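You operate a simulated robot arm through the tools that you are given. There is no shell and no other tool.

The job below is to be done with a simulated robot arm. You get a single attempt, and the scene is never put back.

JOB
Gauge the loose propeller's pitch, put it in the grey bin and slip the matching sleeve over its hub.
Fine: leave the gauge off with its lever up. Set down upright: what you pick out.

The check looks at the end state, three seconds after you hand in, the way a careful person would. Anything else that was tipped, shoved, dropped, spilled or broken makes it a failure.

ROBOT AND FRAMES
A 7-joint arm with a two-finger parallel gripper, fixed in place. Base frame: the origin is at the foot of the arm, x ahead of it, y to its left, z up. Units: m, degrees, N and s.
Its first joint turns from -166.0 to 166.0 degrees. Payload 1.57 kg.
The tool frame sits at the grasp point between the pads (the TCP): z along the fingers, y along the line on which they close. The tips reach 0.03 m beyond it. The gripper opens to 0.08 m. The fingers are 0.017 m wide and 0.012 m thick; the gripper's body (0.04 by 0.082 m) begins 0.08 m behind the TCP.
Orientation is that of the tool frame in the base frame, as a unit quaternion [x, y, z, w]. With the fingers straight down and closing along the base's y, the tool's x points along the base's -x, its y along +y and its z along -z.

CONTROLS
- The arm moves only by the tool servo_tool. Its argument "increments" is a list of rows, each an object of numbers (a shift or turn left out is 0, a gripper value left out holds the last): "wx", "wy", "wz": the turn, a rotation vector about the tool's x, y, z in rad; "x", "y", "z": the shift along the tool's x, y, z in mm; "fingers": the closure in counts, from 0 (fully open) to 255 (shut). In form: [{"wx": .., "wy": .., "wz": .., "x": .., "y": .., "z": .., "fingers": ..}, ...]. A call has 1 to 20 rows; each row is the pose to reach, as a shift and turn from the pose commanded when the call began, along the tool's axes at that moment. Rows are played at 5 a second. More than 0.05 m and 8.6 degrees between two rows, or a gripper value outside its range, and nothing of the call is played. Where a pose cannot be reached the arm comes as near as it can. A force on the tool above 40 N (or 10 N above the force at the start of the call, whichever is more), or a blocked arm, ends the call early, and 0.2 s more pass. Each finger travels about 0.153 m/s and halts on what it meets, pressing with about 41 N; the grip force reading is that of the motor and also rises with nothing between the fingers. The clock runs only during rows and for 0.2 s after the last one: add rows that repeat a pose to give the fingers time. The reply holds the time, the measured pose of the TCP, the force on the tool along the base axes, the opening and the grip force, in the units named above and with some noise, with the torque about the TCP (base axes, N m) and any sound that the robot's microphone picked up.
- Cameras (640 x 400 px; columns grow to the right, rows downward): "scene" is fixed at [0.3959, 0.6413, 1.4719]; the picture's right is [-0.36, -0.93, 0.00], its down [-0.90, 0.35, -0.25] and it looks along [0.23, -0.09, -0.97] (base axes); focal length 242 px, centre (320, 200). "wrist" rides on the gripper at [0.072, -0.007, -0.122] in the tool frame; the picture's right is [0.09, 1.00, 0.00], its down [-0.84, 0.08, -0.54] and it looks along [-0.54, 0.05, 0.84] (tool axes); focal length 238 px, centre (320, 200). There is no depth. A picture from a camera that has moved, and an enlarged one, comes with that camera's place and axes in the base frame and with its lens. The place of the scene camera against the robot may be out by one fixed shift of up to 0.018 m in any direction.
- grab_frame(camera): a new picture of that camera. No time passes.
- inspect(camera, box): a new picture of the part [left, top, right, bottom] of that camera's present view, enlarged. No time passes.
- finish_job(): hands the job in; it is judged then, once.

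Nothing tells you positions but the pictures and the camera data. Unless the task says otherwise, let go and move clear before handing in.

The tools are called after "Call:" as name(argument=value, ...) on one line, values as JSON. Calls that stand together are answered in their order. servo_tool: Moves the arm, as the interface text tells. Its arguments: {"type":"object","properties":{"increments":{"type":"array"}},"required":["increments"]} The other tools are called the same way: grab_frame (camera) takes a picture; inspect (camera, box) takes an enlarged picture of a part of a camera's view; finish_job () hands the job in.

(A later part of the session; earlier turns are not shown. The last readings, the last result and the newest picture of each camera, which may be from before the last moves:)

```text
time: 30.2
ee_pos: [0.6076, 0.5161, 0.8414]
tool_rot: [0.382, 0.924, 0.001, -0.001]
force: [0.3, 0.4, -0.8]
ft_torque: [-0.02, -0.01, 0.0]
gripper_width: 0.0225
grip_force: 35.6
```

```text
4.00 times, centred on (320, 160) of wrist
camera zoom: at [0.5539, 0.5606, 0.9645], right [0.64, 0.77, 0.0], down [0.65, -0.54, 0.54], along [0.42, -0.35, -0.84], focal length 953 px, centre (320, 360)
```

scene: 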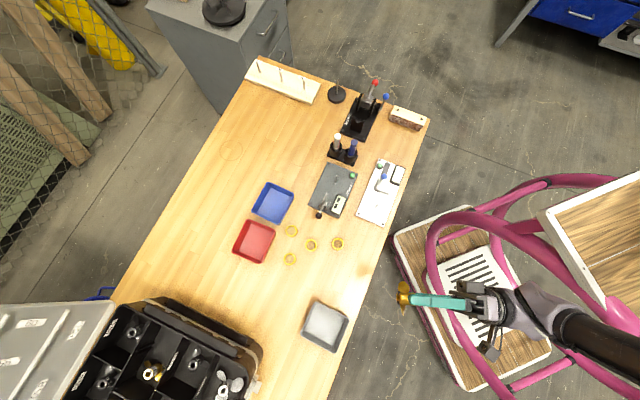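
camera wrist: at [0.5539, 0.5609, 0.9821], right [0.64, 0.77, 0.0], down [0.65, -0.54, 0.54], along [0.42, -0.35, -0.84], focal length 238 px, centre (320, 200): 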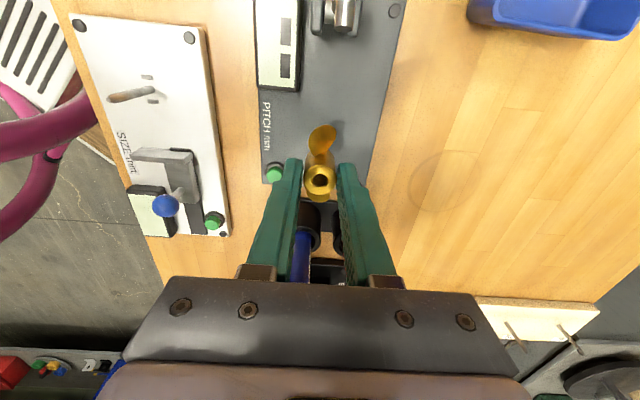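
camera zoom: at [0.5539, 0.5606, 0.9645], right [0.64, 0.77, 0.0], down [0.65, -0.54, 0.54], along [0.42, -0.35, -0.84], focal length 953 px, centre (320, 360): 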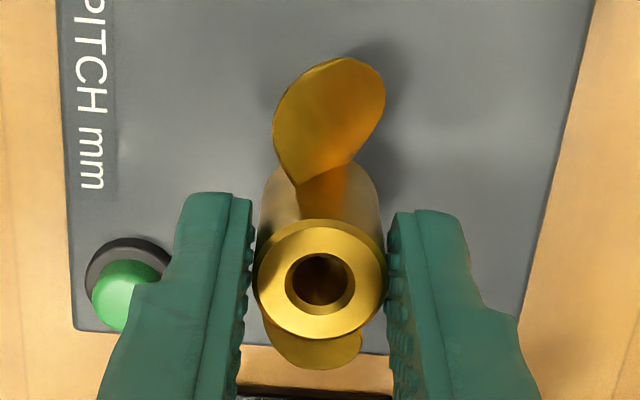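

Call:
servo_tool(increments=[{"z": 4}, {"z": 8}, {"z": 12}, {"z": 16}, {"z": 20}, {"z": 20}])

Call:
inspect(camera="wrist", box=[270, 110, 370, 210])

```text
time: 31.6
ee_pos: [0.6075, 0.5147, 0.8228]
tool_rot: [0.382, 0.924, -0.001, 0.0]
force: [0.1, -0.1, -0.5]
ft_torque: [0.02, -0.01, 0.02]
gripper_width: 0.0224
grip_force: 34.6
```

```text
4.00 times, centred on (320, 160) of wrist
camera zoom: at [0.5537, 0.5609, 0.9446], right [0.64, 0.77, 0.0], down [0.65, -0.54, 0.54], along [0.42, -0.35, -0.84], focal length 953 px, centre (320, 360)
```

zoom: 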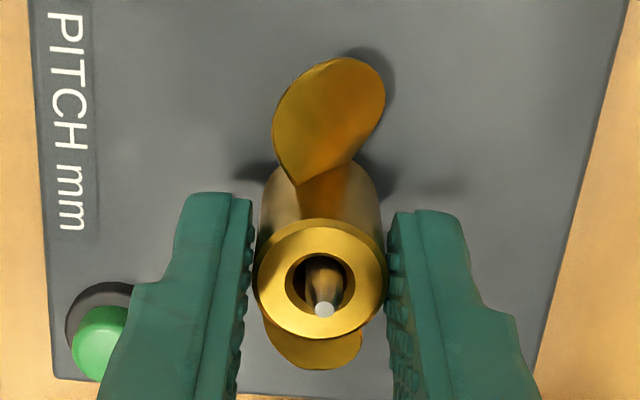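

The pin is now showing through the bore with no side force. I'll keep lowering gently until it seats.

Call:
servo_tool(increments=[{"z": 2}, {"z": 4}, {"z": 6}, {"z": 8}, {"z": 8}])

Call:
servo_tool(increments=[{"z": 1}, {"z": 2}, {"z": 3}, {"z": 3}])

Call:
inspect(camera="wrist", box=[270, 110, 370, 210])

```text
time: 32.8
ee_pos: [0.6076, 0.515, 0.8153]
tool_rot: [0.382, 0.924, 0.001, 0.0]
force: [-0.6, -3.4, 18.6]
ft_torque: [-0.1, 0.13, -0.03]
gripper_width: 0.0227
grip_force: 35.2
```

```text
time: 33.8
ee_pos: [0.6084, 0.5157, 0.8128]
tool_rot: [0.381, 0.924, 0.001, 0.0]
force: [4.9, 4.8, 26.7]
ft_torque: [0.1, 0.0, -0.04]
gripper_width: 0.0226
grip_force: 35.0
```

```text
4.00 times, centred on (320, 160) of wrist
camera zoom: at [0.5538, 0.5609, 0.9347], right [0.64, 0.77, 0.0], down [0.65, -0.54, 0.54], along [0.42, -0.34, -0.84], focal length 953 px, centre (320, 360)
```

zoom: 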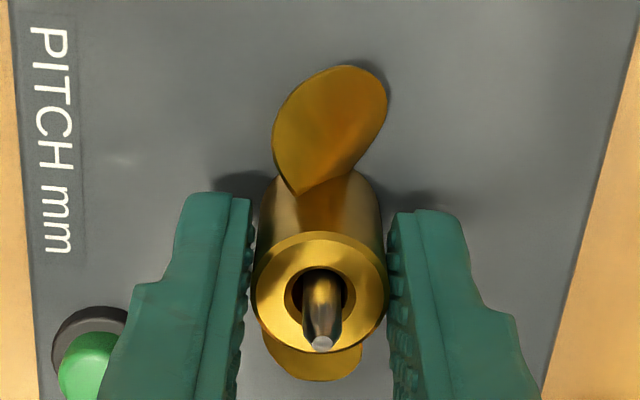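

The hub met something at about 4 mm above the plate, likely the tops of the pegs, and the pin looks slightly off-centre in the bore. I'll lift a little, re-centre by about half a millimetre and then search with small twists.

Call:
servo_tool(increments=[{"z": -3}, {"z": -3, "x": -0.7, "y": 0.5}, {"z": -2, "x": -0.7, "y": 0.5}, {"z": -1, "x": -0.7, "y": 0.5}, {"z": -0.6, "x": -0.7, "y": 0.5}])

Call:
inspect(camera="wrist", box=[270, 110, 370, 210])

```text
time: 35.0
ee_pos: [0.6073, 0.5154, 0.8117]
tool_rot: [0.383, 0.924, 0.0, 0.0]
force: [2.0, 7.7, 10.1]
ft_torque: [0.35, -0.03, 0.03]
gripper_width: 0.0226
grip_force: 35.2
```

```text
4.00 times, centred on (320, 160) of wrist
camera zoom: at [0.5541, 0.5608, 0.9345], right [0.64, 0.77, 0.0], down [0.65, -0.54, 0.54], along [0.42, -0.34, -0.84], focal length 953 px, centre (320, 360)
```

zoom: 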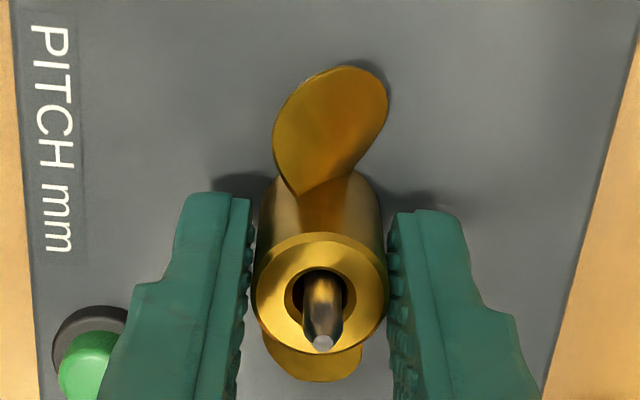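

Call:
servo_tool(increments=[{"wz": 0.02, "y": 0.3}, {"wz": 0.04, "y": 0.5}, {"wz": 0.06, "y": 0.5}, {"wz": 0.06, "y": 0.5}])

Call:
servo_tool(increments=[{"wz": -0.03}, {"wz": -0.06}, {"wz": -0.09}, {"wz": -0.12}, {"wz": -0.12}])

Call:
inspect(camera="wrist", box=[270, 110, 370, 210])

```text
time: 36.0
ee_pos: [0.6074, 0.5159, 0.8113]
tool_rot: [0.409, 0.913, 0.0, 0.0]
force: [-2.0, 5.2, 5.8]
ft_torque: [0.28, 0.1, 0.01]
gripper_width: 0.0226
grip_force: 35.7
```

```text
time: 37.2
ee_pos: [0.6082, 0.5148, 0.8105]
tool_rot: [0.354, 0.935, -0.001, 0.001]
force: [-0.6, -2.1, -0.6]
ft_torque: [-0.09, -0.02, -0.13]
gripper_width: 0.0224
grip_force: 35.4
```

```text
4.00 times, centred on (320, 160) of wrist
camera zoom: at [0.5522, 0.5571, 0.9334], right [0.59, 0.81, 0.0], down [0.68, -0.49, 0.54], along [0.44, -0.32, -0.84], focal length 953 px, centre (320, 360)
```

zoom: 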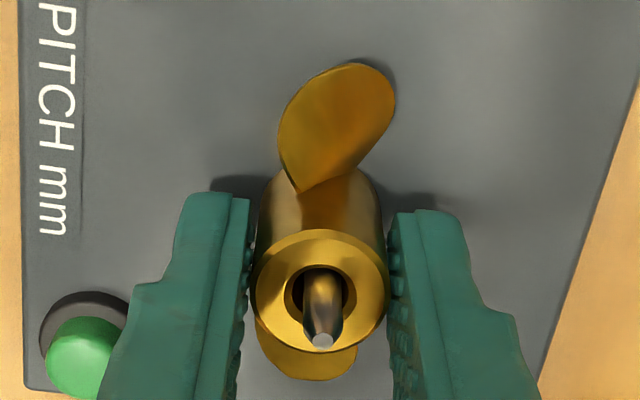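

The vertical force vanished and the hub resisted the twist, so the pegs have likely found the slot. I'll press down gently to seat it.

Call:
servo_tool(increments=[{"z": 1}, {"z": 2}, {"z": 2}])

Call:
servo_tool(increments=[{"z": 1}, {"z": 2}, {"z": 2}])

Call:
inspect(camera="wrist", box=[270, 110, 370, 210])

```text
time: 38.0
ee_pos: [0.6088, 0.5148, 0.8111]
tool_rot: [0.353, 0.935, 0.0, 0.0]
force: [-5.2, -8.1, 15.2]
ft_torque: [-0.35, 0.25, -0.01]
gripper_width: 0.0225
grip_force: 35.3
```

```text
time: 38.8
ee_pos: [0.6081, 0.5167, 0.8091]
tool_rot: [0.354, 0.935, 0.0, 0.0]
force: [-5.2, -9.9, 29.2]
ft_torque: [-0.46, 0.35, 0.06]
gripper_width: 0.0227
grip_force: 35.7
```

```text
4.00 times, centred on (320, 160) of wrist
camera zoom: at [0.5517, 0.5577, 0.9316], right [0.59, 0.81, 0.0], down [0.68, -0.5, 0.54], along [0.44, -0.32, -0.84], focal length 953 px, centre (320, 360)
```

zoom: 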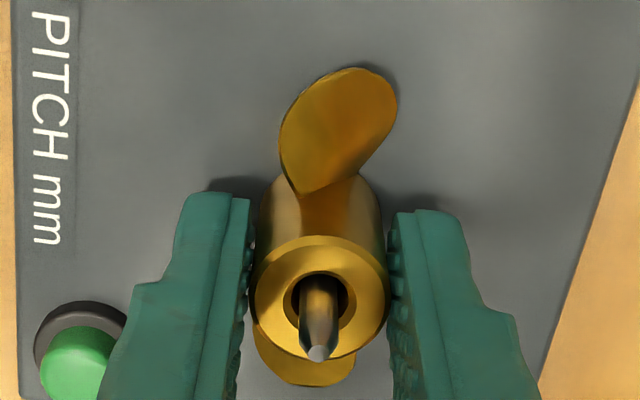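

The hub is holding at about the same height, so I need to see whether it is really seated. I'll relax the force, let go, back straight up and look from the side.

Call:
servo_tool(increments=[{"z": -1.5}, {"z": -2}, {"z": -2, "fingers": 110}, {"z": -2}, {"z": -2}])

Call:
servo_tool(increments=[{"z": -15}, {"z": -40}, {"z": -80}, {"z": -120}, {"z": -120}])

Call:
grab_frame(camera="wrist")

Call:
inspect(camera="wrist", box=[250, 60, 390, 180])

Call:
inspect(camera="scene", box=[300, 140, 400, 230])

```text
time: 40.0
ee_pos: [0.608, 0.5157, 0.8092]
tool_rot: [0.355, 0.935, 0.001, 0.0]
force: [0.4, 0.7, -0.1]
ft_torque: [0.04, 0.0, -0.01]
gripper_width: 0.0454
grip_force: 0.0
```

```text
time: 41.2
ee_pos: [0.6098, 0.5152, 0.9317]
tool_rot: [0.354, 0.935, 0.0, 0.0]
force: [-0.7, 0.1, -0.5]
ft_torque: [-0.01, -0.01, -0.02]
gripper_width: 0.0457
grip_force: 0.1
```

```text
taken
camera wrist: at [0.5527, 0.557, 1.053], right [0.59, 0.81, 0.0], down [0.68, -0.5, 0.54], along [0.44, -0.32, -0.84], focal length 238 px, centre (320, 200)
```

wrist: 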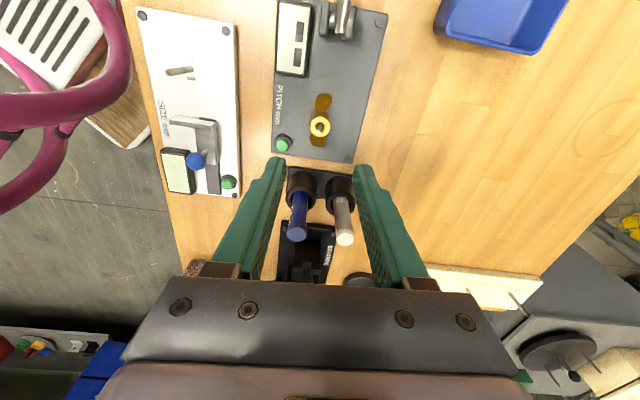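

```text
3.33 times, centred on (320, 120) of wrist
camera zoom: at [0.5527, 0.557, 1.053], right [0.59, 0.81, 0.0], down [0.68, -0.5, 0.54], along [0.44, -0.32, -0.84], focal length 794 px, centre (320, 467)
```

zoom: 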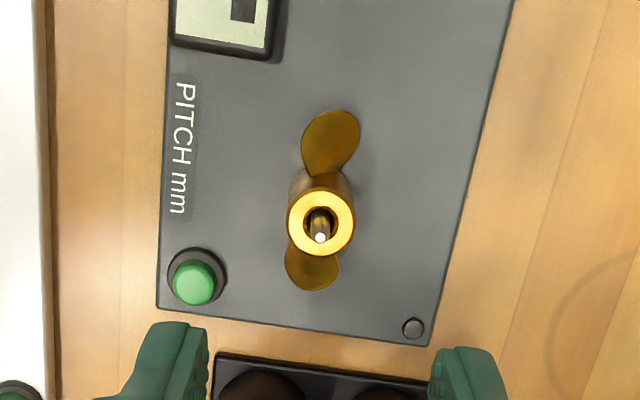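

```text
4.44 times, centred on (350, 185) of scene
camera zoom: at [0.3959, 0.6413, 1.4719], right [-0.36, -0.93, 0.0], down [-0.9, 0.35, -0.25], along [0.23, -0.09, -0.97], focal length 1077 px, centre (187, 267)
```

zoom: 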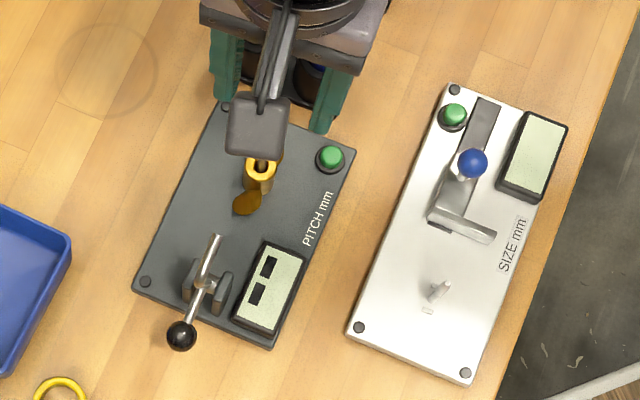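

The propeller sits on the pin with its blades along the gauge. I'll look from low on the robot side to judge whether it's fully down.

Call:
servo_tool(increments=[{"z": -30}, {"z": -50, "wz": -0.14, "x": 1, "y": -14}, {"z": -50, "wz": -0.28, "x": 2, "y": -28}, {"z": -50, "wz": -0.42, "x": 3, "y": -42}, {"z": -50, "wz": -0.56, "x": 4, "y": -56}, {"z": -50, "wz": -0.7, "x": 5, "y": -70}, {"z": -50, "wz": -0.84, "x": 6, "y": -84}, {"z": -50, "wz": -0.98, "x": 8, "y": -98}, {"z": -50, "wz": -1.12, "x": 9, "y": -112}, {"z": -50, "wz": -1.26, "x": 10, "y": -126}, {"z": -50, "wz": -1.4, "x": 11, "y": -140}, {"z": -50, "wz": -1.51, "x": 12, "y": -151}, {"z": -50, "wz": -1.51, "x": 12, "y": -151}])

Call:
servo_tool(increments=[{"wy": -0.14}, {"wy": -0.28}, {"wy": -0.42}, {"wy": -0.56}, {"wy": -0.7}, {"wy": -0.84}, {"wy": -0.98}, {"wy": -1.047}, {"wy": -1.047}])

Call:
grab_frame(camera="wrist")

```text
time: 44.0
ee_pos: [0.4995, 0.4105, 0.9806]
tool_rot: [-0.383, 0.924, -0.001, 0.0]
force: [-1.5, 0.6, 0.8]
ft_torque: [0.01, 0.0, 0.01]
gripper_width: 0.0453
grip_force: 0.0
```

```text
time: 46.0
ee_pos: [0.4991, 0.41, 0.9795]
tool_rot: [-0.332, 0.8, 0.192, 0.461]
force: [0.1, 0.4, 1.0]
ft_torque: [-0.02, -0.02, 0.0]
gripper_width: 0.0456
grip_force: 0.0
```

```text
taken
camera wrist: at [0.4062, 0.3048, 0.9789], right [-0.74, 0.67, -0.08], down [-0.09, 0.02, 1.0], along [0.67, 0.74, 0.05], focal length 238 px, centre (320, 200)
```

wrist: 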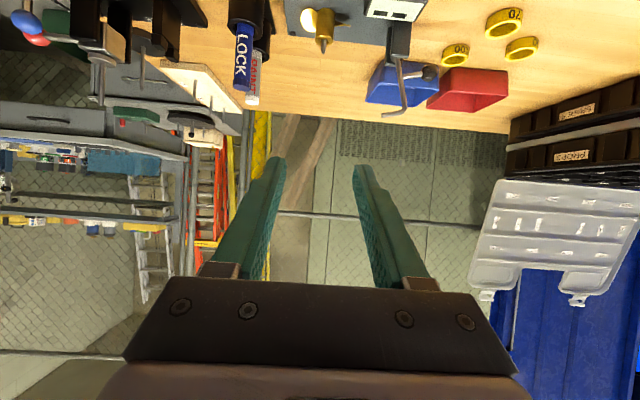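

Call:
servo_tool(increments=[{"x": 24.6, "y": -1, "z": 24}, {"x": 49.2, "y": -2, "z": 48}, {"x": 73.8, "y": -2.8, "z": 72}, {"x": 73.8, "y": -2.8, "z": 72}])

Call:
grab_frame(camera="wrist")

Call:
inspect(camera="wrist", box=[250, 60, 390, 160])

```text
time: 47.0
ee_pos: [0.5189, 0.4266, 0.879]
tool_rot: [-0.333, 0.8, 0.192, 0.461]
force: [-0.1, -0.1, -0.2]
ft_torque: [0.01, 0.0, -0.02]
gripper_width: 0.0453
grip_force: 0.1
```

```text
taken
camera wrist: at [0.4254, 0.3211, 0.8785], right [-0.74, 0.67, -0.08], down [-0.09, 0.02, 1.0], along [0.67, 0.74, 0.05], focal length 238 px, centre (320, 200)
```

wrist: 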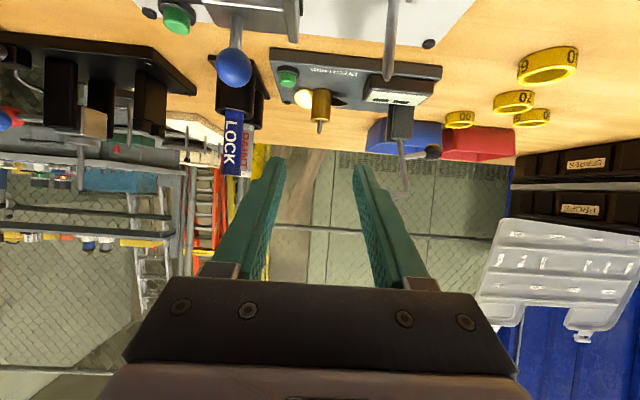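

```text
4.00 times, centred on (320, 110) of wrist
camera zoom: at [0.4254, 0.3211, 0.8785], right [-0.74, 0.67, -0.08], down [-0.09, 0.02, 1.0], along [0.67, 0.74, 0.05], focal length 953 px, centre (320, 560)
```

zoom: 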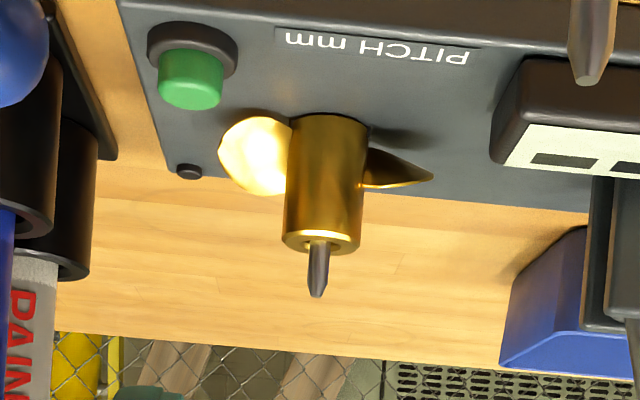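

Call:
inspect(camera="wrist", box=[298, 80, 348, 112])

Call:
inspect(camera="wrist", box=[350, 70, 470, 220])

```text
12.50 times, centred on (323, 96) of wrist
camera zoom: at [0.4254, 0.3211, 0.8785], right [-0.74, 0.67, -0.08], down [-0.09, 0.02, 1.0], along [0.67, 0.74, 0.05], focal length 2979 px, centre (282, 1500)
```

zoom: 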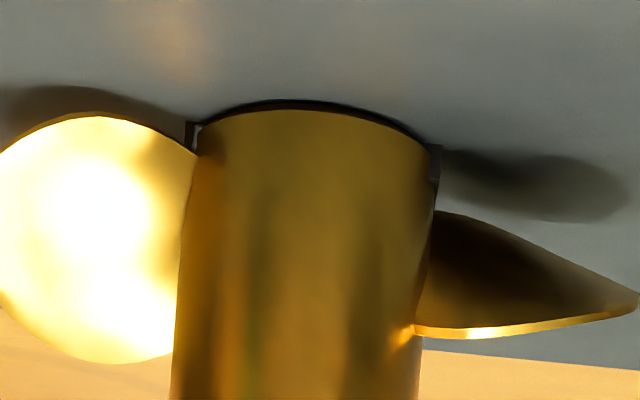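

```text
2.67 times, centred on (410, 145) of wrist
camera zoom: at [0.4254, 0.3211, 0.8785], right [-0.74, 0.67, -0.08], down [-0.09, 0.02, 1.0], along [0.67, 0.74, 0.05], focal length 636 px, centre (80, 347)
```

zoom: 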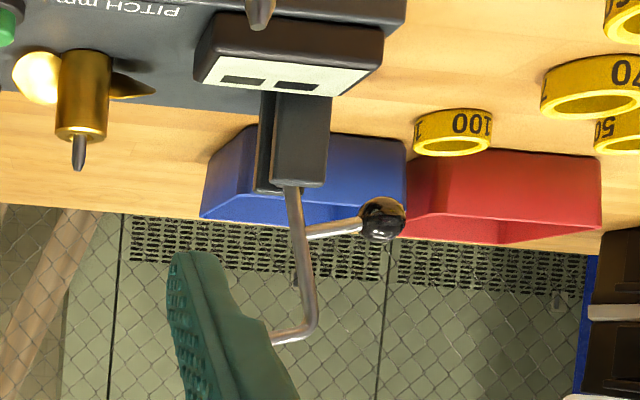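

The propeller is fully seated: its base is flush with the plate and a peg shows in the slot. Next I'll go to the lever knob, near (0.517, 0.608, 0.826), with the jaws across the lever's swing plane.

Call:
servo_tool(increments=[{"x": -30, "z": -17}, {"x": -60, "z": -35, "wy": 0.131}, {"x": -87, "z": -50, "wy": 0.262}, {"x": -87, "z": -50, "wy": 0.393}, {"x": -87, "z": -50, "wy": 0.524}, {"x": -87, "z": -50, "wy": 0.655}, {"x": -87, "z": -50, "wy": 0.786}, {"x": -87, "z": -50, "wy": 0.917}, {"x": -87, "z": -50, "wy": 1.047}, {"x": -87, "z": -50, "wy": 1.047}])

```text
time: 49.2
ee_pos: [0.5203, 0.4255, 0.9806]
tool_rot: [-0.383, 0.924, 0.0, 0.0]
force: [0.1, 1.0, 0.3]
ft_torque: [0.02, -0.03, -0.02]
gripper_width: 0.0454
grip_force: 0.2
```

Call:
servo_tool(increments=[{"x": -10.6, "y": 10.9, "wz": 0.131}, {"x": -21.1, "y": 21.9, "wz": 0.262}, {"x": -31.7, "y": 32.8, "wz": 0.393}, {"x": -42.3, "y": 43.7, "wz": 0.524}, {"x": -52.9, "y": 54.6, "wz": 0.655}, {"x": -63.5, "y": 65.6, "wz": 0.785}, {"x": -74, "y": 76.5, "wz": 0.916}, {"x": -84.6, "y": 87.4, "wz": 1.047}, {"x": -95.2, "y": 98.3, "wz": 1.178}, {"x": -105.8, "y": 109.3, "wz": 1.309}, {"x": -116.3, "y": 120.2, "wz": 1.44}, {"x": -126.9, "y": 131.1, "wz": 1.571}, {"x": -126.9, "y": 131.1, "wz": 1.571, "z": 20}, {"x": -126.9, "y": 131.1, "wz": 1.571, "z": 20}])

Call:
grab_frame(camera="wrist")

Call:
inspect(camera="wrist", box=[250, 70, 390, 200])

```text
time: 52.2
ee_pos: [0.517, 0.6094, 0.9597]
tool_rot: [0.383, 0.924, 0.0, 0.0]
force: [0.4, -0.3, -0.3]
ft_torque: [0.01, 0.03, 0.0]
gripper_width: 0.0455
grip_force: 0.1
```

```text
taken
camera wrist: at [0.4632, 0.6545, 1.083], right [0.64, 0.77, 0.0], down [0.65, -0.54, 0.54], along [0.42, -0.35, -0.84], focal length 238 px, centre (320, 200)
```

wrist: 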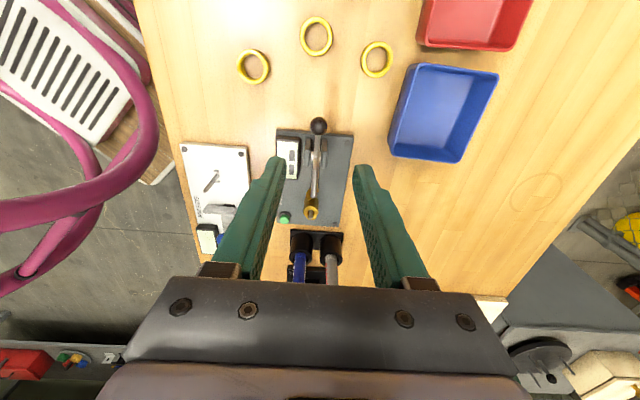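

```text
3.08 times, centred on (320, 135) of wrist
camera zoom: at [0.4632, 0.6545, 1.083], right [0.64, 0.77, 0.0], down [0.65, -0.54, 0.54], along [0.42, -0.35, -0.84], focal length 733 px, centre (320, 400)
```

zoom: 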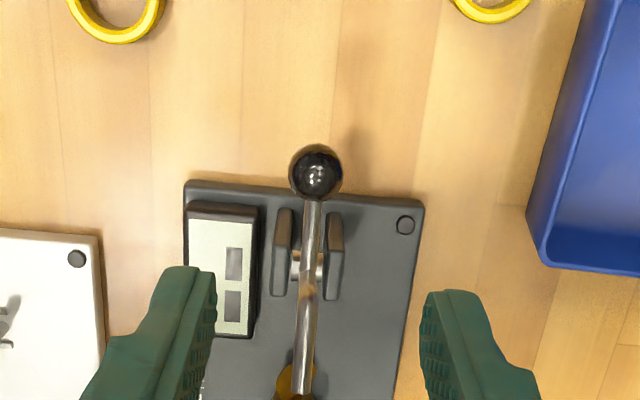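

Call:
servo_tool(increments=[{"y": -1.3, "z": 30}, {"y": -1.3, "z": 60}, {"y": -1.3, "z": 85}, {"y": -1.3, "z": 85}])

Call:
inspect(camera="wrist", box=[230, 80, 410, 220])

```text
time: 53.2
ee_pos: [0.5155, 0.6082, 0.8761]
tool_rot: [0.383, 0.924, 0.0, -0.001]
force: [-0.7, 0.4, -0.4]
ft_torque: [-0.01, -0.01, 0.0]
gripper_width: 0.0455
grip_force: 0.0
```

```text
2.86 times, centred on (320, 150) of wrist
camera zoom: at [0.462, 0.654, 0.9972], right [0.64, 0.77, 0.0], down [0.65, -0.54, 0.54], along [0.42, -0.35, -0.84], focal length 681 px, centre (320, 343)
```

zoom: 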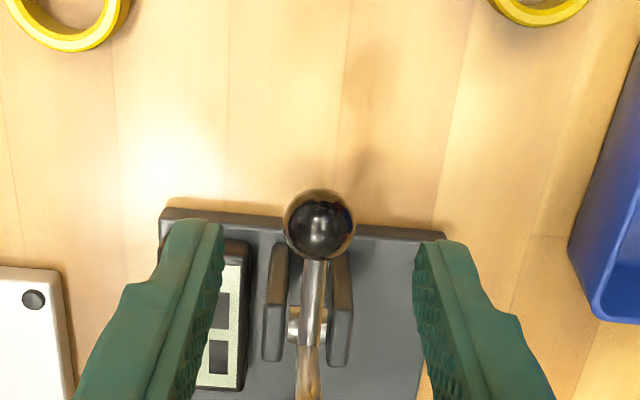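

Call:
servo_tool(increments=[{"z": 15}, {"z": 28}, {"z": 34}, {"z": 34}])

Call:
inspect(camera="wrist", box=[230, 80, 410, 220])

```text
time: 54.2
ee_pos: [0.5145, 0.6083, 0.8413]
tool_rot: [0.383, 0.924, 0.0, 0.0]
force: [0.1, -0.2, 0.4]
ft_torque: [-0.02, 0.05, 0.0]
gripper_width: 0.0456
grip_force: 0.1
```

```text
2.86 times, centred on (320, 150) of wrist
camera zoom: at [0.4616, 0.6536, 0.9635], right [0.64, 0.77, 0.0], down [0.65, -0.54, 0.54], along [0.42, -0.35, -0.84], focal length 681 px, centre (320, 343)
```

zoom: 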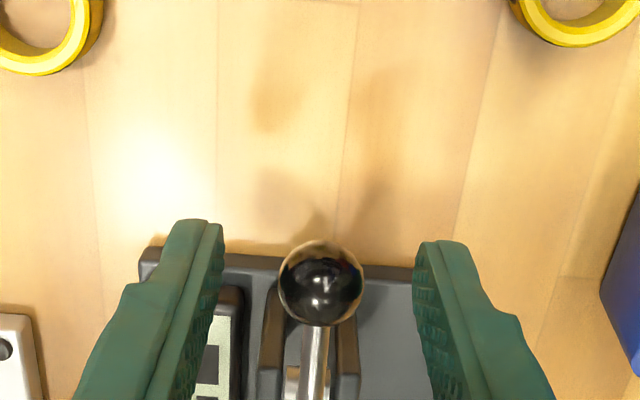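

The knob is centred between the fingers. I'll close on it.

Call:
servo_tool(increments=[{"fingers": 150}, {"fingers": 180}, {"fingers": 255}, {}, {}])

Call:
inspect(camera="wrist", box=[230, 80, 410, 220])

```text
time: 55.4
ee_pos: [0.5163, 0.6088, 0.8408]
tool_rot: [0.382, 0.924, 0.0, 0.001]
force: [2.8, 3.2, -0.6]
ft_torque: [0.1, -0.03, 0.03]
gripper_width: 0.019
grip_force: 32.7
```

```text
2.86 times, centred on (320, 150) of wrist
camera zoom: at [0.4617, 0.6538, 0.9635], right [0.64, 0.77, 0.0], down [0.65, -0.54, 0.54], along [0.42, -0.35, -0.84], focal length 681 px, centre (320, 343)
```

zoom: 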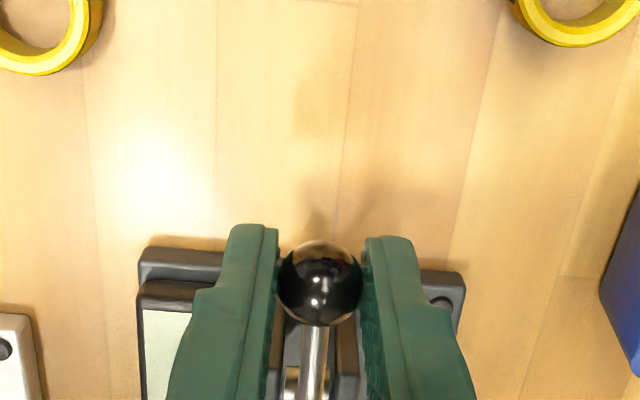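

The knob is held at 19 mm. I'll swing the lever over in small arcs about its pivot and watch the force.

Call:
servo_tool(increments=[{"x": -1.9, "z": -3.5}, {"x": -3.8, "z": -6.9}, {"x": -6.2, "z": -10.1}, {"x": -8.8, "z": -13.1}, {"x": -8.8, "z": -13.1}])

Call:
inspect(camera="wrist", box=[230, 80, 410, 220])

```text
time: 56.6
ee_pos: [0.5224, 0.6034, 0.8541]
tool_rot: [0.382, 0.924, 0.0, -0.001]
force: [-5.6, 16.3, -10.5]
ft_torque: [0.81, 0.62, -0.01]
gripper_width: 0.019
grip_force: 33.0
```

```text
2.86 times, centred on (320, 150) of wrist
camera zoom: at [0.4671, 0.6484, 0.9767], right [0.64, 0.77, 0.0], down [0.65, -0.54, 0.54], along [0.42, -0.35, -0.84], focal length 681 px, centre (320, 343)
```

zoom: 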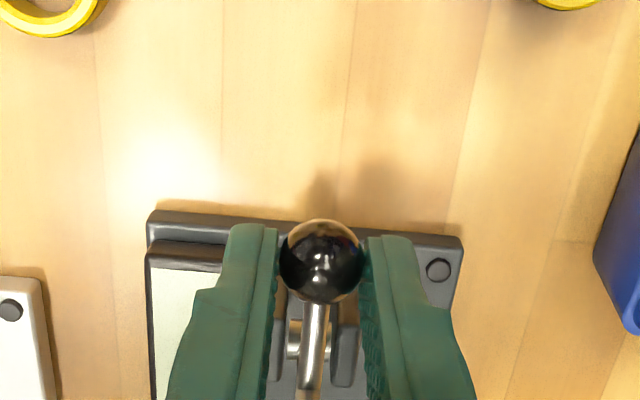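

Call:
inspect(camera="scene", box=[290, 150, 380, 230])

Call:
grab_frame(camera="wrist")

```text
5.00 times, centred on (335, 190) of scene
camera zoom: at [0.3959, 0.6413, 1.4719], right [-0.36, -0.93, 0.0], down [-0.9, 0.35, -0.25], along [0.23, -0.09, -0.97], focal length 1211 px, centre (245, 250)
```

zoom: 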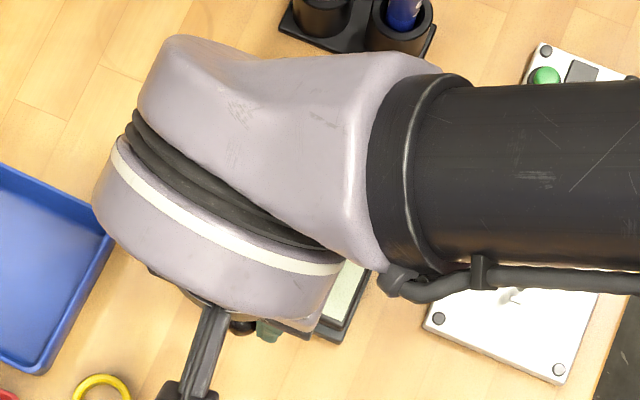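

```text
taken
camera wrist: at [0.4671, 0.6484, 0.9767], right [0.64, 0.77, 0.0], down [0.65, -0.54, 0.54], along [0.42, -0.35, -0.84], focal length 238 px, centre (320, 200)
```

wrist: 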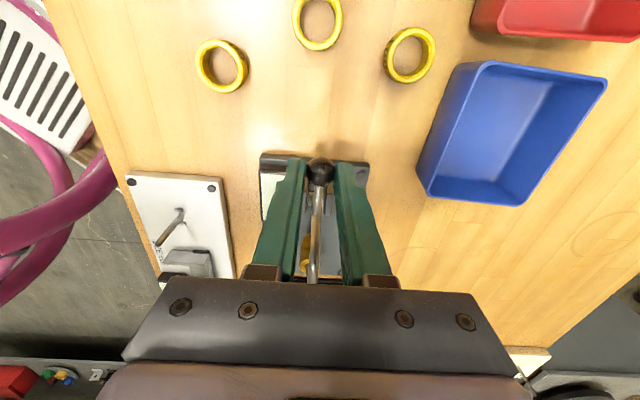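

Call:
servo_tool(increments=[{}, {}, {}, {}, {}])

Call:
inspect(camera="wrist", box=[230, 80, 410, 220])

```text
time: 57.8
ee_pos: [0.5224, 0.6026, 0.8541]
tool_rot: [0.382, 0.924, 0.0, 0.0]
force: [-11.5, 19.0, -3.1]
ft_torque: [0.81, 0.66, 0.02]
gripper_width: 0.0189
grip_force: 33.1
```

```text
2.86 times, centred on (320, 150) of wrist
camera zoom: at [0.4673, 0.6483, 0.9769], right [0.64, 0.77, 0.0], down [0.65, -0.54, 0.54], along [0.42, -0.35, -0.84], focal length 681 px, centre (320, 343)
```

zoom: 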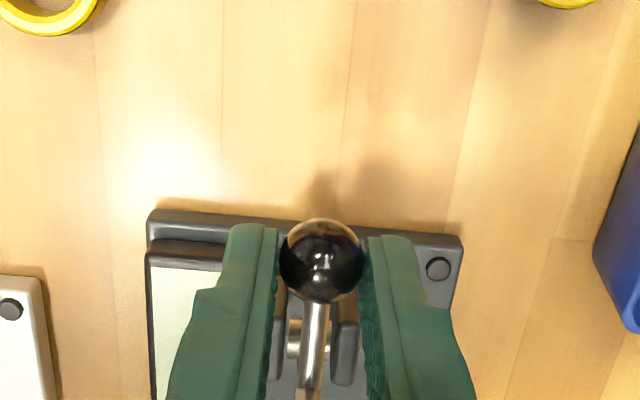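

The lever resists along a path that is slightly too tight, so its pivot is probably a bit higher than I assumed. I'll correct the arc and go on in small steps.

Call:
servo_tool(increments=[{"x": 1, "z": 0}, {"x": 0, "z": -3}, {"x": -2.4, "z": -6}, {"x": -2.4, "z": -6}])

Call:
inspect(camera="wrist", box=[230, 80, 410, 220])

```text
time: 58.8
ee_pos: [0.5245, 0.5997, 0.8597]
tool_rot: [0.383, 0.924, -0.002, 0.0]
force: [-4.0, 9.1, -12.7]
ft_torque: [0.69, 0.55, -0.01]
gripper_width: 0.0192
grip_force: 33.3
```

```text
2.86 times, centred on (320, 150) of wrist
camera zoom: at [0.4707, 0.6453, 0.9813], right [0.64, 0.77, 0.0], down [0.65, -0.54, 0.54], along [0.42, -0.35, -0.84], focal length 681 px, centre (320, 343)
```

zoom: 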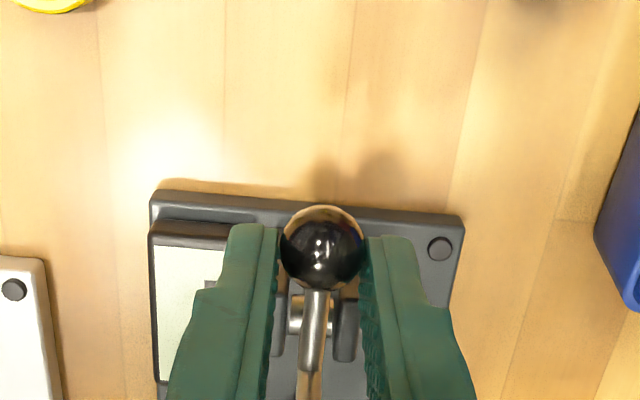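

The knob is slipping in the grip, so pulling on it isn't effective. I'll let go, rise, see where the lever stays, and then push the rod with closed fingers instead.

Call:
servo_tool(increments=[{"fingers": 110}, {}, {}, {"z": -20}, {"z": -50}, {"z": -95}, {"z": -95}])

Call:
inspect(camera="wrist", box=[230, 70, 410, 230])

Call:
grab_frame(camera="wrist")

```text
time: 60.4
ee_pos: [0.5245, 0.6003, 0.9547]
tool_rot: [0.381, 0.924, 0.0, 0.0]
force: [0.4, 0.2, -0.7]
ft_torque: [0.03, 0.01, 0.01]
gripper_width: 0.0455
grip_force: 0.2
```

```text
2.50 times, centred on (320, 150) of wrist
camera zoom: at [0.4701, 0.6455, 1.0772], right [0.64, 0.77, 0.0], down [0.65, -0.54, 0.54], along [0.42, -0.35, -0.84], focal length 596 px, centre (320, 325)
```

zoom: 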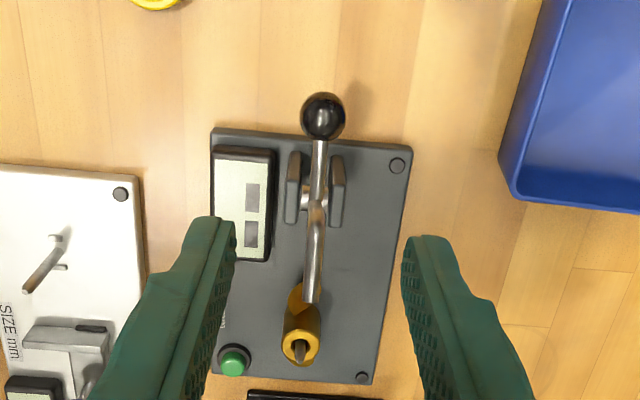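

```text
taken
camera wrist: at [0.4701, 0.6455, 1.0772], right [0.64, 0.77, 0.0], down [0.65, -0.54, 0.54], along [0.42, -0.35, -0.84], focal length 238 px, centre (320, 200)
```

wrist: 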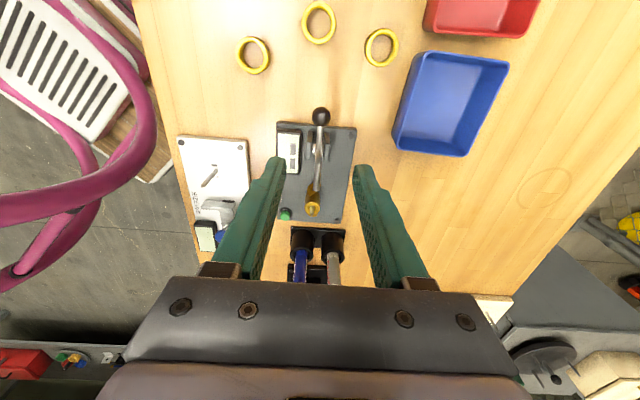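

The lever sprang back up by itself. I'll close the fingers, lower the tips just outside the rod and above the knob, then push the rod inward.

Call:
servo_tool(increments=[{"fingers": 255}, {"z": 20}, {"z": 40}, {"z": 60}, {"z": 69}, {"z": 69}])

Call:
inspect(camera="wrist", box=[230, 70, 410, 230])

```text
time: 61.8
ee_pos: [0.5233, 0.6007, 0.8863]
tool_rot: [0.382, 0.924, 0.0, 0.0]
force: [-0.1, -0.6, -0.5]
ft_torque: [-0.02, 0.02, 0.0]
gripper_width: 0.0
grip_force: 20.7
```

```text
2.50 times, centred on (320, 150) of wrist
camera zoom: at [0.4701, 0.6454, 1.009], right [0.64, 0.77, 0.0], down [0.65, -0.54, 0.54], along [0.42, -0.35, -0.84], focal length 596 px, centre (320, 325)
```

zoom: 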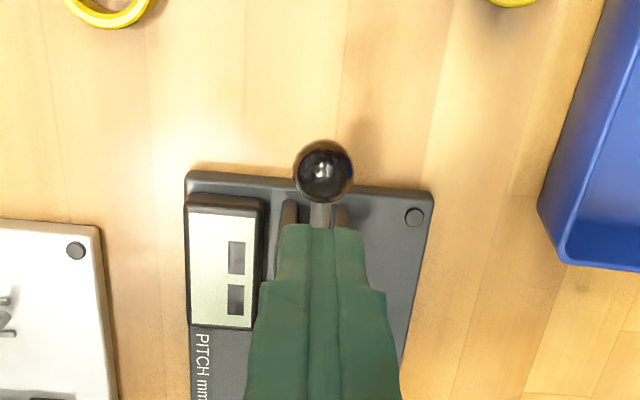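

Call:
servo_tool(increments=[{"x": -4}, {"x": -8}, {"x": -12}, {"x": -16}, {"x": -20}, {"x": -20}])

Call:
inspect(camera="wrist", box=[230, 70, 410, 230])

```text
time: 63.2
ee_pos: [0.5369, 0.5863, 0.8862]
tool_rot: [0.383, 0.924, 0.0, 0.0]
force: [0.5, -0.6, 0.1]
ft_torque: [-0.02, -0.02, 0.04]
gripper_width: 0.0
grip_force: 21.3
```

```text
2.50 times, centred on (320, 150) of wrist
camera zoom: at [0.4843, 0.6314, 1.0089], right [0.64, 0.77, 0.0], down [0.65, -0.54, 0.54], along [0.42, -0.35, -0.84], focal length 596 px, centre (320, 325)
```

zoom: 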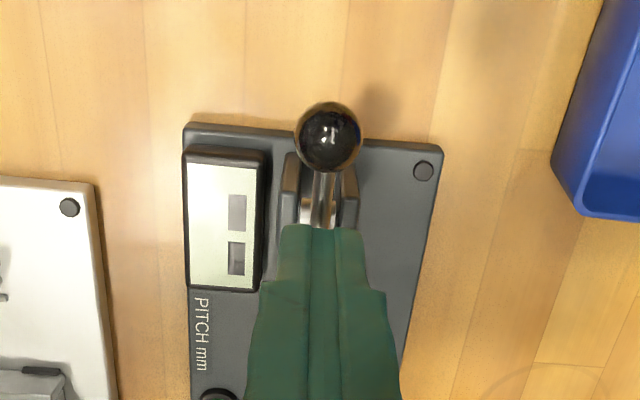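

The rod moves with almost no force now. I'll keep pushing it over.

Call:
servo_tool(increments=[{"x": -4}, {"x": -8}, {"x": -12}, {"x": -16}, {"x": -20}, {"x": -24}, {"x": -24}])

Call:
inspect(camera="wrist", box=[230, 70, 410, 230])

```text
time: 64.8
ee_pos: [0.5551, 0.57, 0.8869]
tool_rot: [0.383, 0.924, 0.0, 0.001]
force: [-0.7, 0.4, -1.4]
ft_torque: [0.01, 0.01, -0.02]
gripper_width: 0.0
grip_force: 21.3
```

```text
2.50 times, centred on (320, 150) of wrist
camera zoom: at [0.5008, 0.6144, 1.0086], right [0.64, 0.77, 0.0], down [0.65, -0.54, 0.54], along [0.42, -0.35, -0.84], focal length 596 px, centre (320, 325)
```

zoom: 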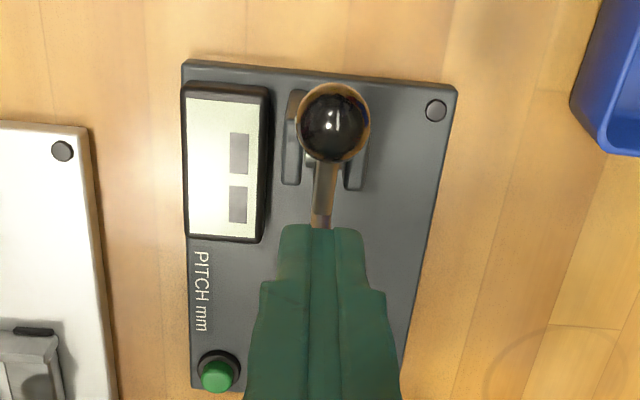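

Call:
servo_tool(increments=[{"x": -5, "z": 1}, {"x": -11, "z": 2}, {"x": -15, "z": 5}, {"x": -19, "z": 8}, {"x": -22, "z": 11}, {"x": -24, "z": 14}, {"x": -24, "z": 14}])

Call:
inspect(camera="wrist", box=[230, 40, 410, 230])

```text
time: 66.4
ee_pos: [0.5706, 0.5529, 0.8715]
tool_rot: [0.382, 0.924, 0.0, 0.0]
force: [-0.2, 0.4, 0.0]
ft_torque: [0.01, -0.02, 0.04]
gripper_width: 0.0
grip_force: 21.2
```

```text
2.11 times, centred on (320, 135) of wrist
camera zoom: at [0.5178, 0.5977, 0.9945], right [0.64, 0.77, 0.0], down [0.65, -0.54, 0.54], along [0.42, -0.35, -0.84], focal length 502 px, centre (320, 337)
```

zoom: 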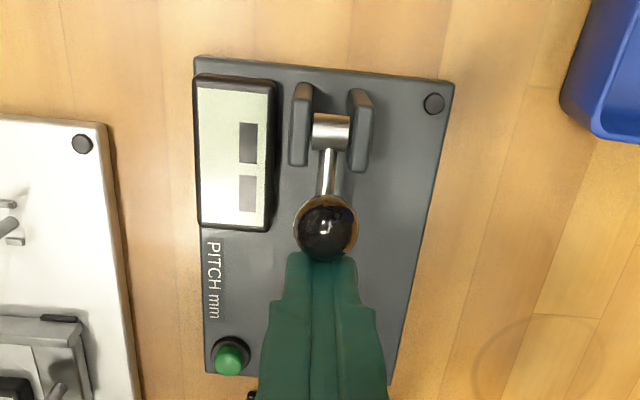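

Call:
inspect(camera="wrist", box=[270, 60, 360, 160])

Call:
inspect(camera="scene", box=[290, 150, 380, 230])

```text
4.00 times, centred on (315, 110) of wrist
camera zoom: at [0.5178, 0.5977, 0.9945], right [0.64, 0.77, 0.0], down [0.65, -0.54, 0.54], along [0.42, -0.35, -0.84], focal length 953 px, centre (340, 560)
```

zoom: 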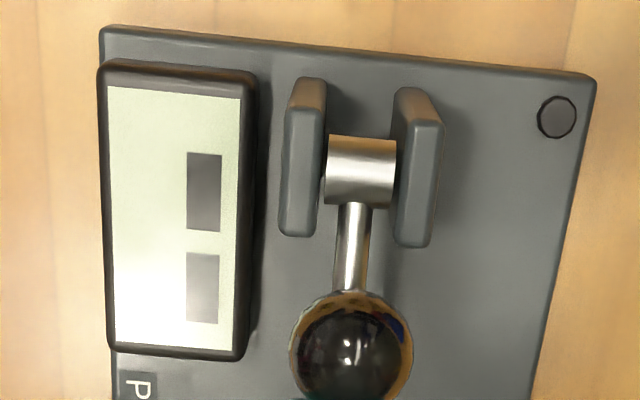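

```text
5.00 times, centred on (335, 190) of scene
camera zoom: at [0.3959, 0.6413, 1.4719], right [-0.36, -0.93, 0.0], down [-0.9, 0.35, -0.25], along [0.23, -0.09, -0.97], focal length 1211 px, centre (245, 250)
```

zoom: 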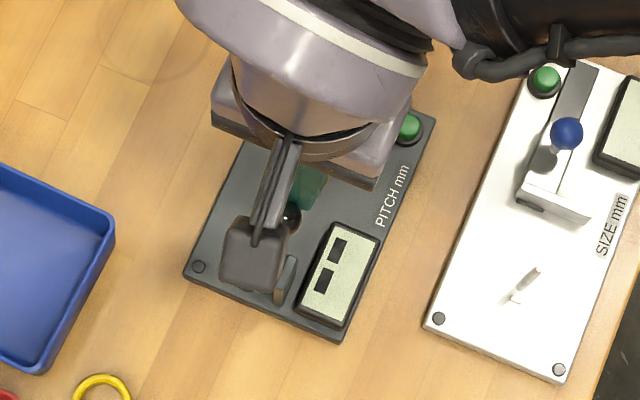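

Call:
servo_tool(increments=[{"z": -5}, {"z": -20}, {"z": -50}, {"z": -90}, {"z": -90}])

Call:
inspect(camera="wrist", box=[240, 60, 400, 200])

```text
time: 67.6
ee_pos: [0.5729, 0.5519, 0.9633]
tool_rot: [0.381, 0.924, 0.0, 0.0]
force: [-0.4, -0.4, -0.2]
ft_torque: [0.01, 0.01, -0.01]
gripper_width: 0.0001
grip_force: 20.9
```

```text
2.86 times, centred on (320, 130) of wrist
camera zoom: at [0.5189, 0.5978, 1.0853], right [0.64, 0.77, 0.0], down [0.65, -0.54, 0.54], along [0.42, -0.35, -0.84], focal length 681 px, centre (320, 400)
```

zoom: 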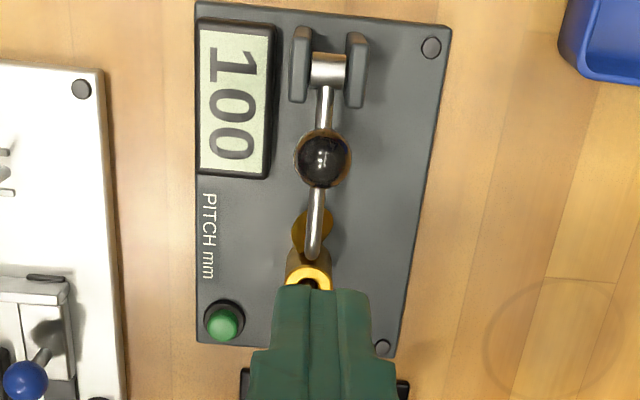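

The display now reads "100" with the lever resting on the blade. I'll wait a moment to see that the reading is steady.

Call:
servo_tool(increments=[{"z": -10}, {"z": -20}, {"z": -20}, {"z": -20}, {"z": -20}, {"z": -20}])

Call:
inspect(camera="wrist", box=[250, 60, 390, 180])

Call:
inspect(camera="scene", box=[300, 150, 380, 230])

```text
time: 69.0
ee_pos: [0.573, 0.5526, 0.9819]
tool_rot: [0.381, 0.925, 0.001, 0.001]
force: [-0.3, 1.0, 0.2]
ft_torque: [0.01, 0.02, -0.03]
gripper_width: 0.0002
grip_force: 21.1
```

```text
3.33 times, centred on (320, 120) of wrist
camera zoom: at [0.5187, 0.5976, 1.1046], right [0.64, 0.77, 0.0], down [0.65, -0.54, 0.54], along [0.42, -0.35, -0.84], focal length 794 px, centre (320, 467)
```

zoom: 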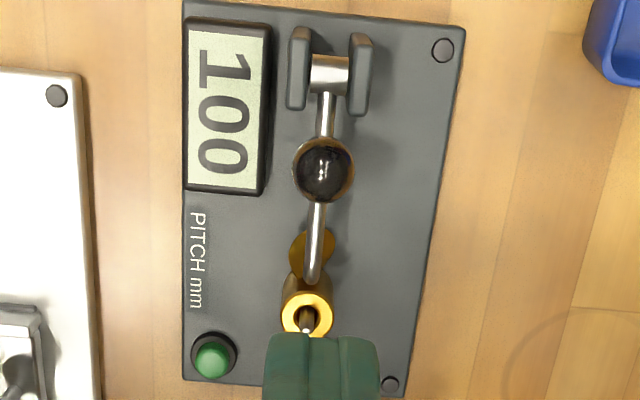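

```text
5.00 times, centred on (340, 190) of scene
camera zoom: at [0.3959, 0.6413, 1.4719], right [-0.36, -0.93, 0.0], down [-0.9, 0.35, -0.25], along [0.23, -0.09, -0.97], focal length 1211 px, centre (220, 250)
```

zoom: 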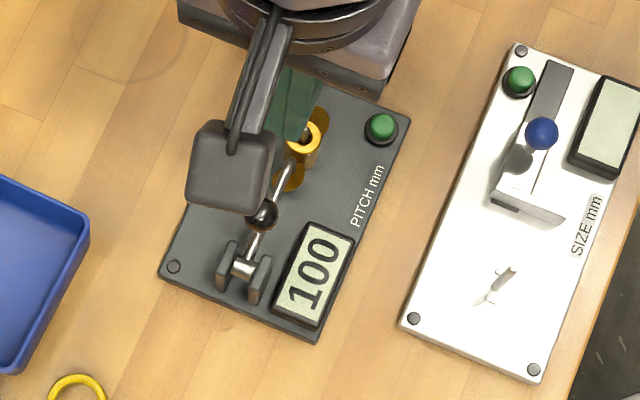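

The reading is a steady 100, so the "100" sleeve is the match. Now I'll raise the lever by putting the closed fingertips on the inner side of the knob and pushing it outward.

Call:
servo_tool(increments=[{"x": -4, "z": 30}, {"x": -4.5, "z": 60}, {"x": -4.5, "z": 90}, {"x": -4.5, "z": 105}, {"x": -4.5, "z": 105}])

Call:
inspect(camera="wrist", box=[240, 60, 400, 200])

```text
time: 70.2
ee_pos: [0.5755, 0.5487, 0.8776]
tool_rot: [0.382, 0.924, -0.001, 0.0]
force: [0.5, 0.5, -0.8]
ft_torque: [0.0, 0.03, -0.02]
gripper_width: 0.0
grip_force: 21.7
```

```text
2.86 times, centred on (320, 130) of wrist
camera zoom: at [0.5214, 0.5937, 0.9996], right [0.64, 0.77, 0.0], down [0.65, -0.54, 0.54], along [0.42, -0.35, -0.84], focal length 681 px, centre (320, 400)
```

zoom: 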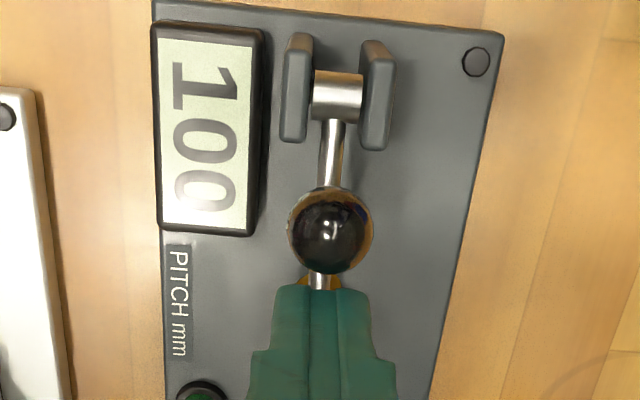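

Call:
servo_tool(increments=[{"x": 5}, {"x": 10}, {"x": 15}, {"x": 20}, {"x": 25}, {"x": 25}])

Call:
inspect(camera="wrist", box=[240, 60, 400, 200])

```text
time: 71.6
ee_pos: [0.5567, 0.5661, 0.8777]
tool_rot: [0.381, 0.924, 0.0, 0.0]
force: [0.5, -1.0, 0.7]
ft_torque: [-0.01, -0.02, 0.02]
gripper_width: 0.0
grip_force: 21.1
```

```text
2.86 times, centred on (320, 130) of wrist
camera zoom: at [0.5032, 0.6117, 0.9997], right [0.64, 0.77, 0.0], down [0.65, -0.54, 0.54], along [0.42, -0.35, -0.84], focal length 681 px, centre (320, 400)
```

zoom: 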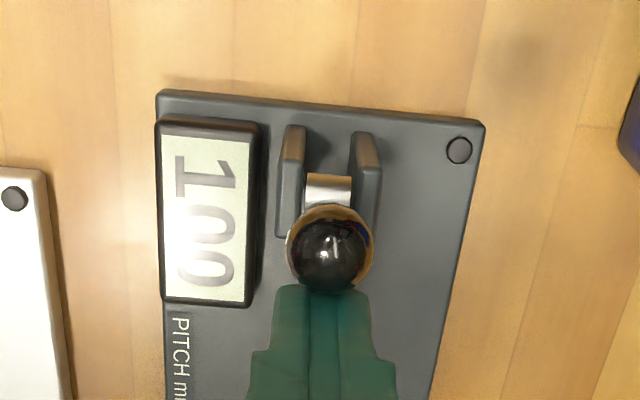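

Call:
servo_tool(increments=[{"x": 5}, {"x": 10, "z": -1}, {"x": 15, "z": -3}, {"x": 20, "z": -5}, {"x": 25, "z": -6}, {"x": 29, "z": -6}, {"x": 29, "z": -6}])

Call:
inspect(camera="wrist", box=[240, 60, 400, 200])

```text
time: 73.2
ee_pos: [0.5373, 0.5878, 0.8833]
tool_rot: [0.382, 0.924, 0.0, 0.0]
force: [0.6, -0.1, 0.4]
ft_torque: [-0.02, -0.04, -0.03]
gripper_width: 0.0002
grip_force: 21.3
```

```text
2.86 times, centred on (320, 130) of wrist
camera zoom: at [0.4832, 0.6325, 1.006], right [0.64, 0.77, 0.0], down [0.65, -0.54, 0.54], along [0.42, -0.35, -0.84], focal length 681 px, centre (320, 400)
```

zoom: 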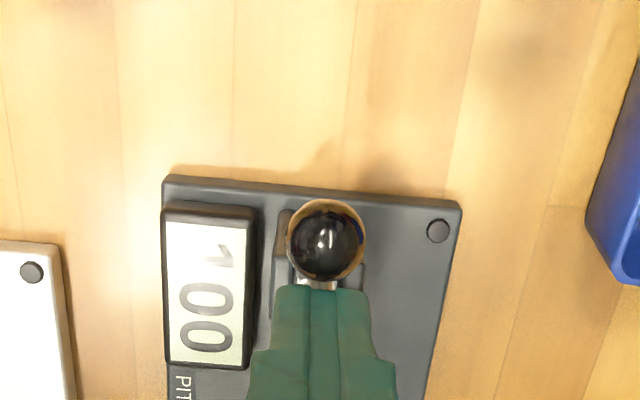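

Call:
servo_tool(increments=[{"x": 4, "z": -1}, {"x": 8, "z": -3}, {"x": 11, "z": -5}, {"x": 11, "z": -5}])

Call:
inspect(camera="wrist", box=[240, 60, 400, 200])

```text
time: 74.2
ee_pos: [0.528, 0.5953, 0.8888]
tool_rot: [0.383, 0.924, 0.001, 0.0]
force: [-0.2, 0.6, -0.6]
ft_torque: [0.01, 0.0, -0.02]
gripper_width: 0.0001
grip_force: 21.6
```

```text
2.86 times, centred on (320, 130) of wrist
camera zoom: at [0.4751, 0.6406, 1.0108], right [0.64, 0.77, 0.0], down [0.65, -0.54, 0.54], along [0.42, -0.35, -0.84], focal length 681 px, centre (320, 400)
```

zoom: 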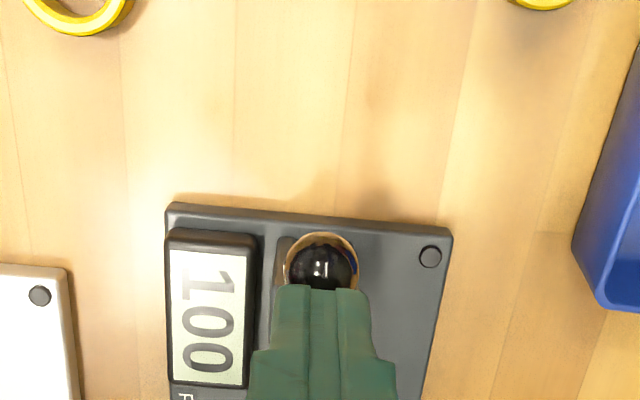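

Call:
servo_tool(increments=[{"z": -30}, {"z": -66}, {"z": -66}])

Call:
inspect(camera="wrist", box=[240, 60, 400, 220])

```text
time: 75.0
ee_pos: [0.5291, 0.5956, 0.9549]
tool_rot: [0.382, 0.924, 0.001, 0.001]
force: [-0.3, -0.3, 0.6]
ft_torque: [0.02, 0.01, 0.01]
gripper_width: 0.0001
grip_force: 21.5
```

```text
2.50 times, centred on (320, 140) of wrist
camera zoom: at [0.475, 0.6409, 1.0775], right [0.64, 0.77, 0.0], down [0.65, -0.54, 0.54], along [0.42, -0.35, -0.84], focal length 596 px, centre (320, 350)
```

zoom: 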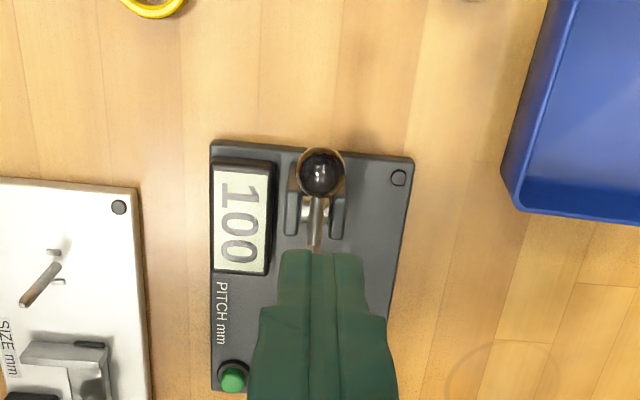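

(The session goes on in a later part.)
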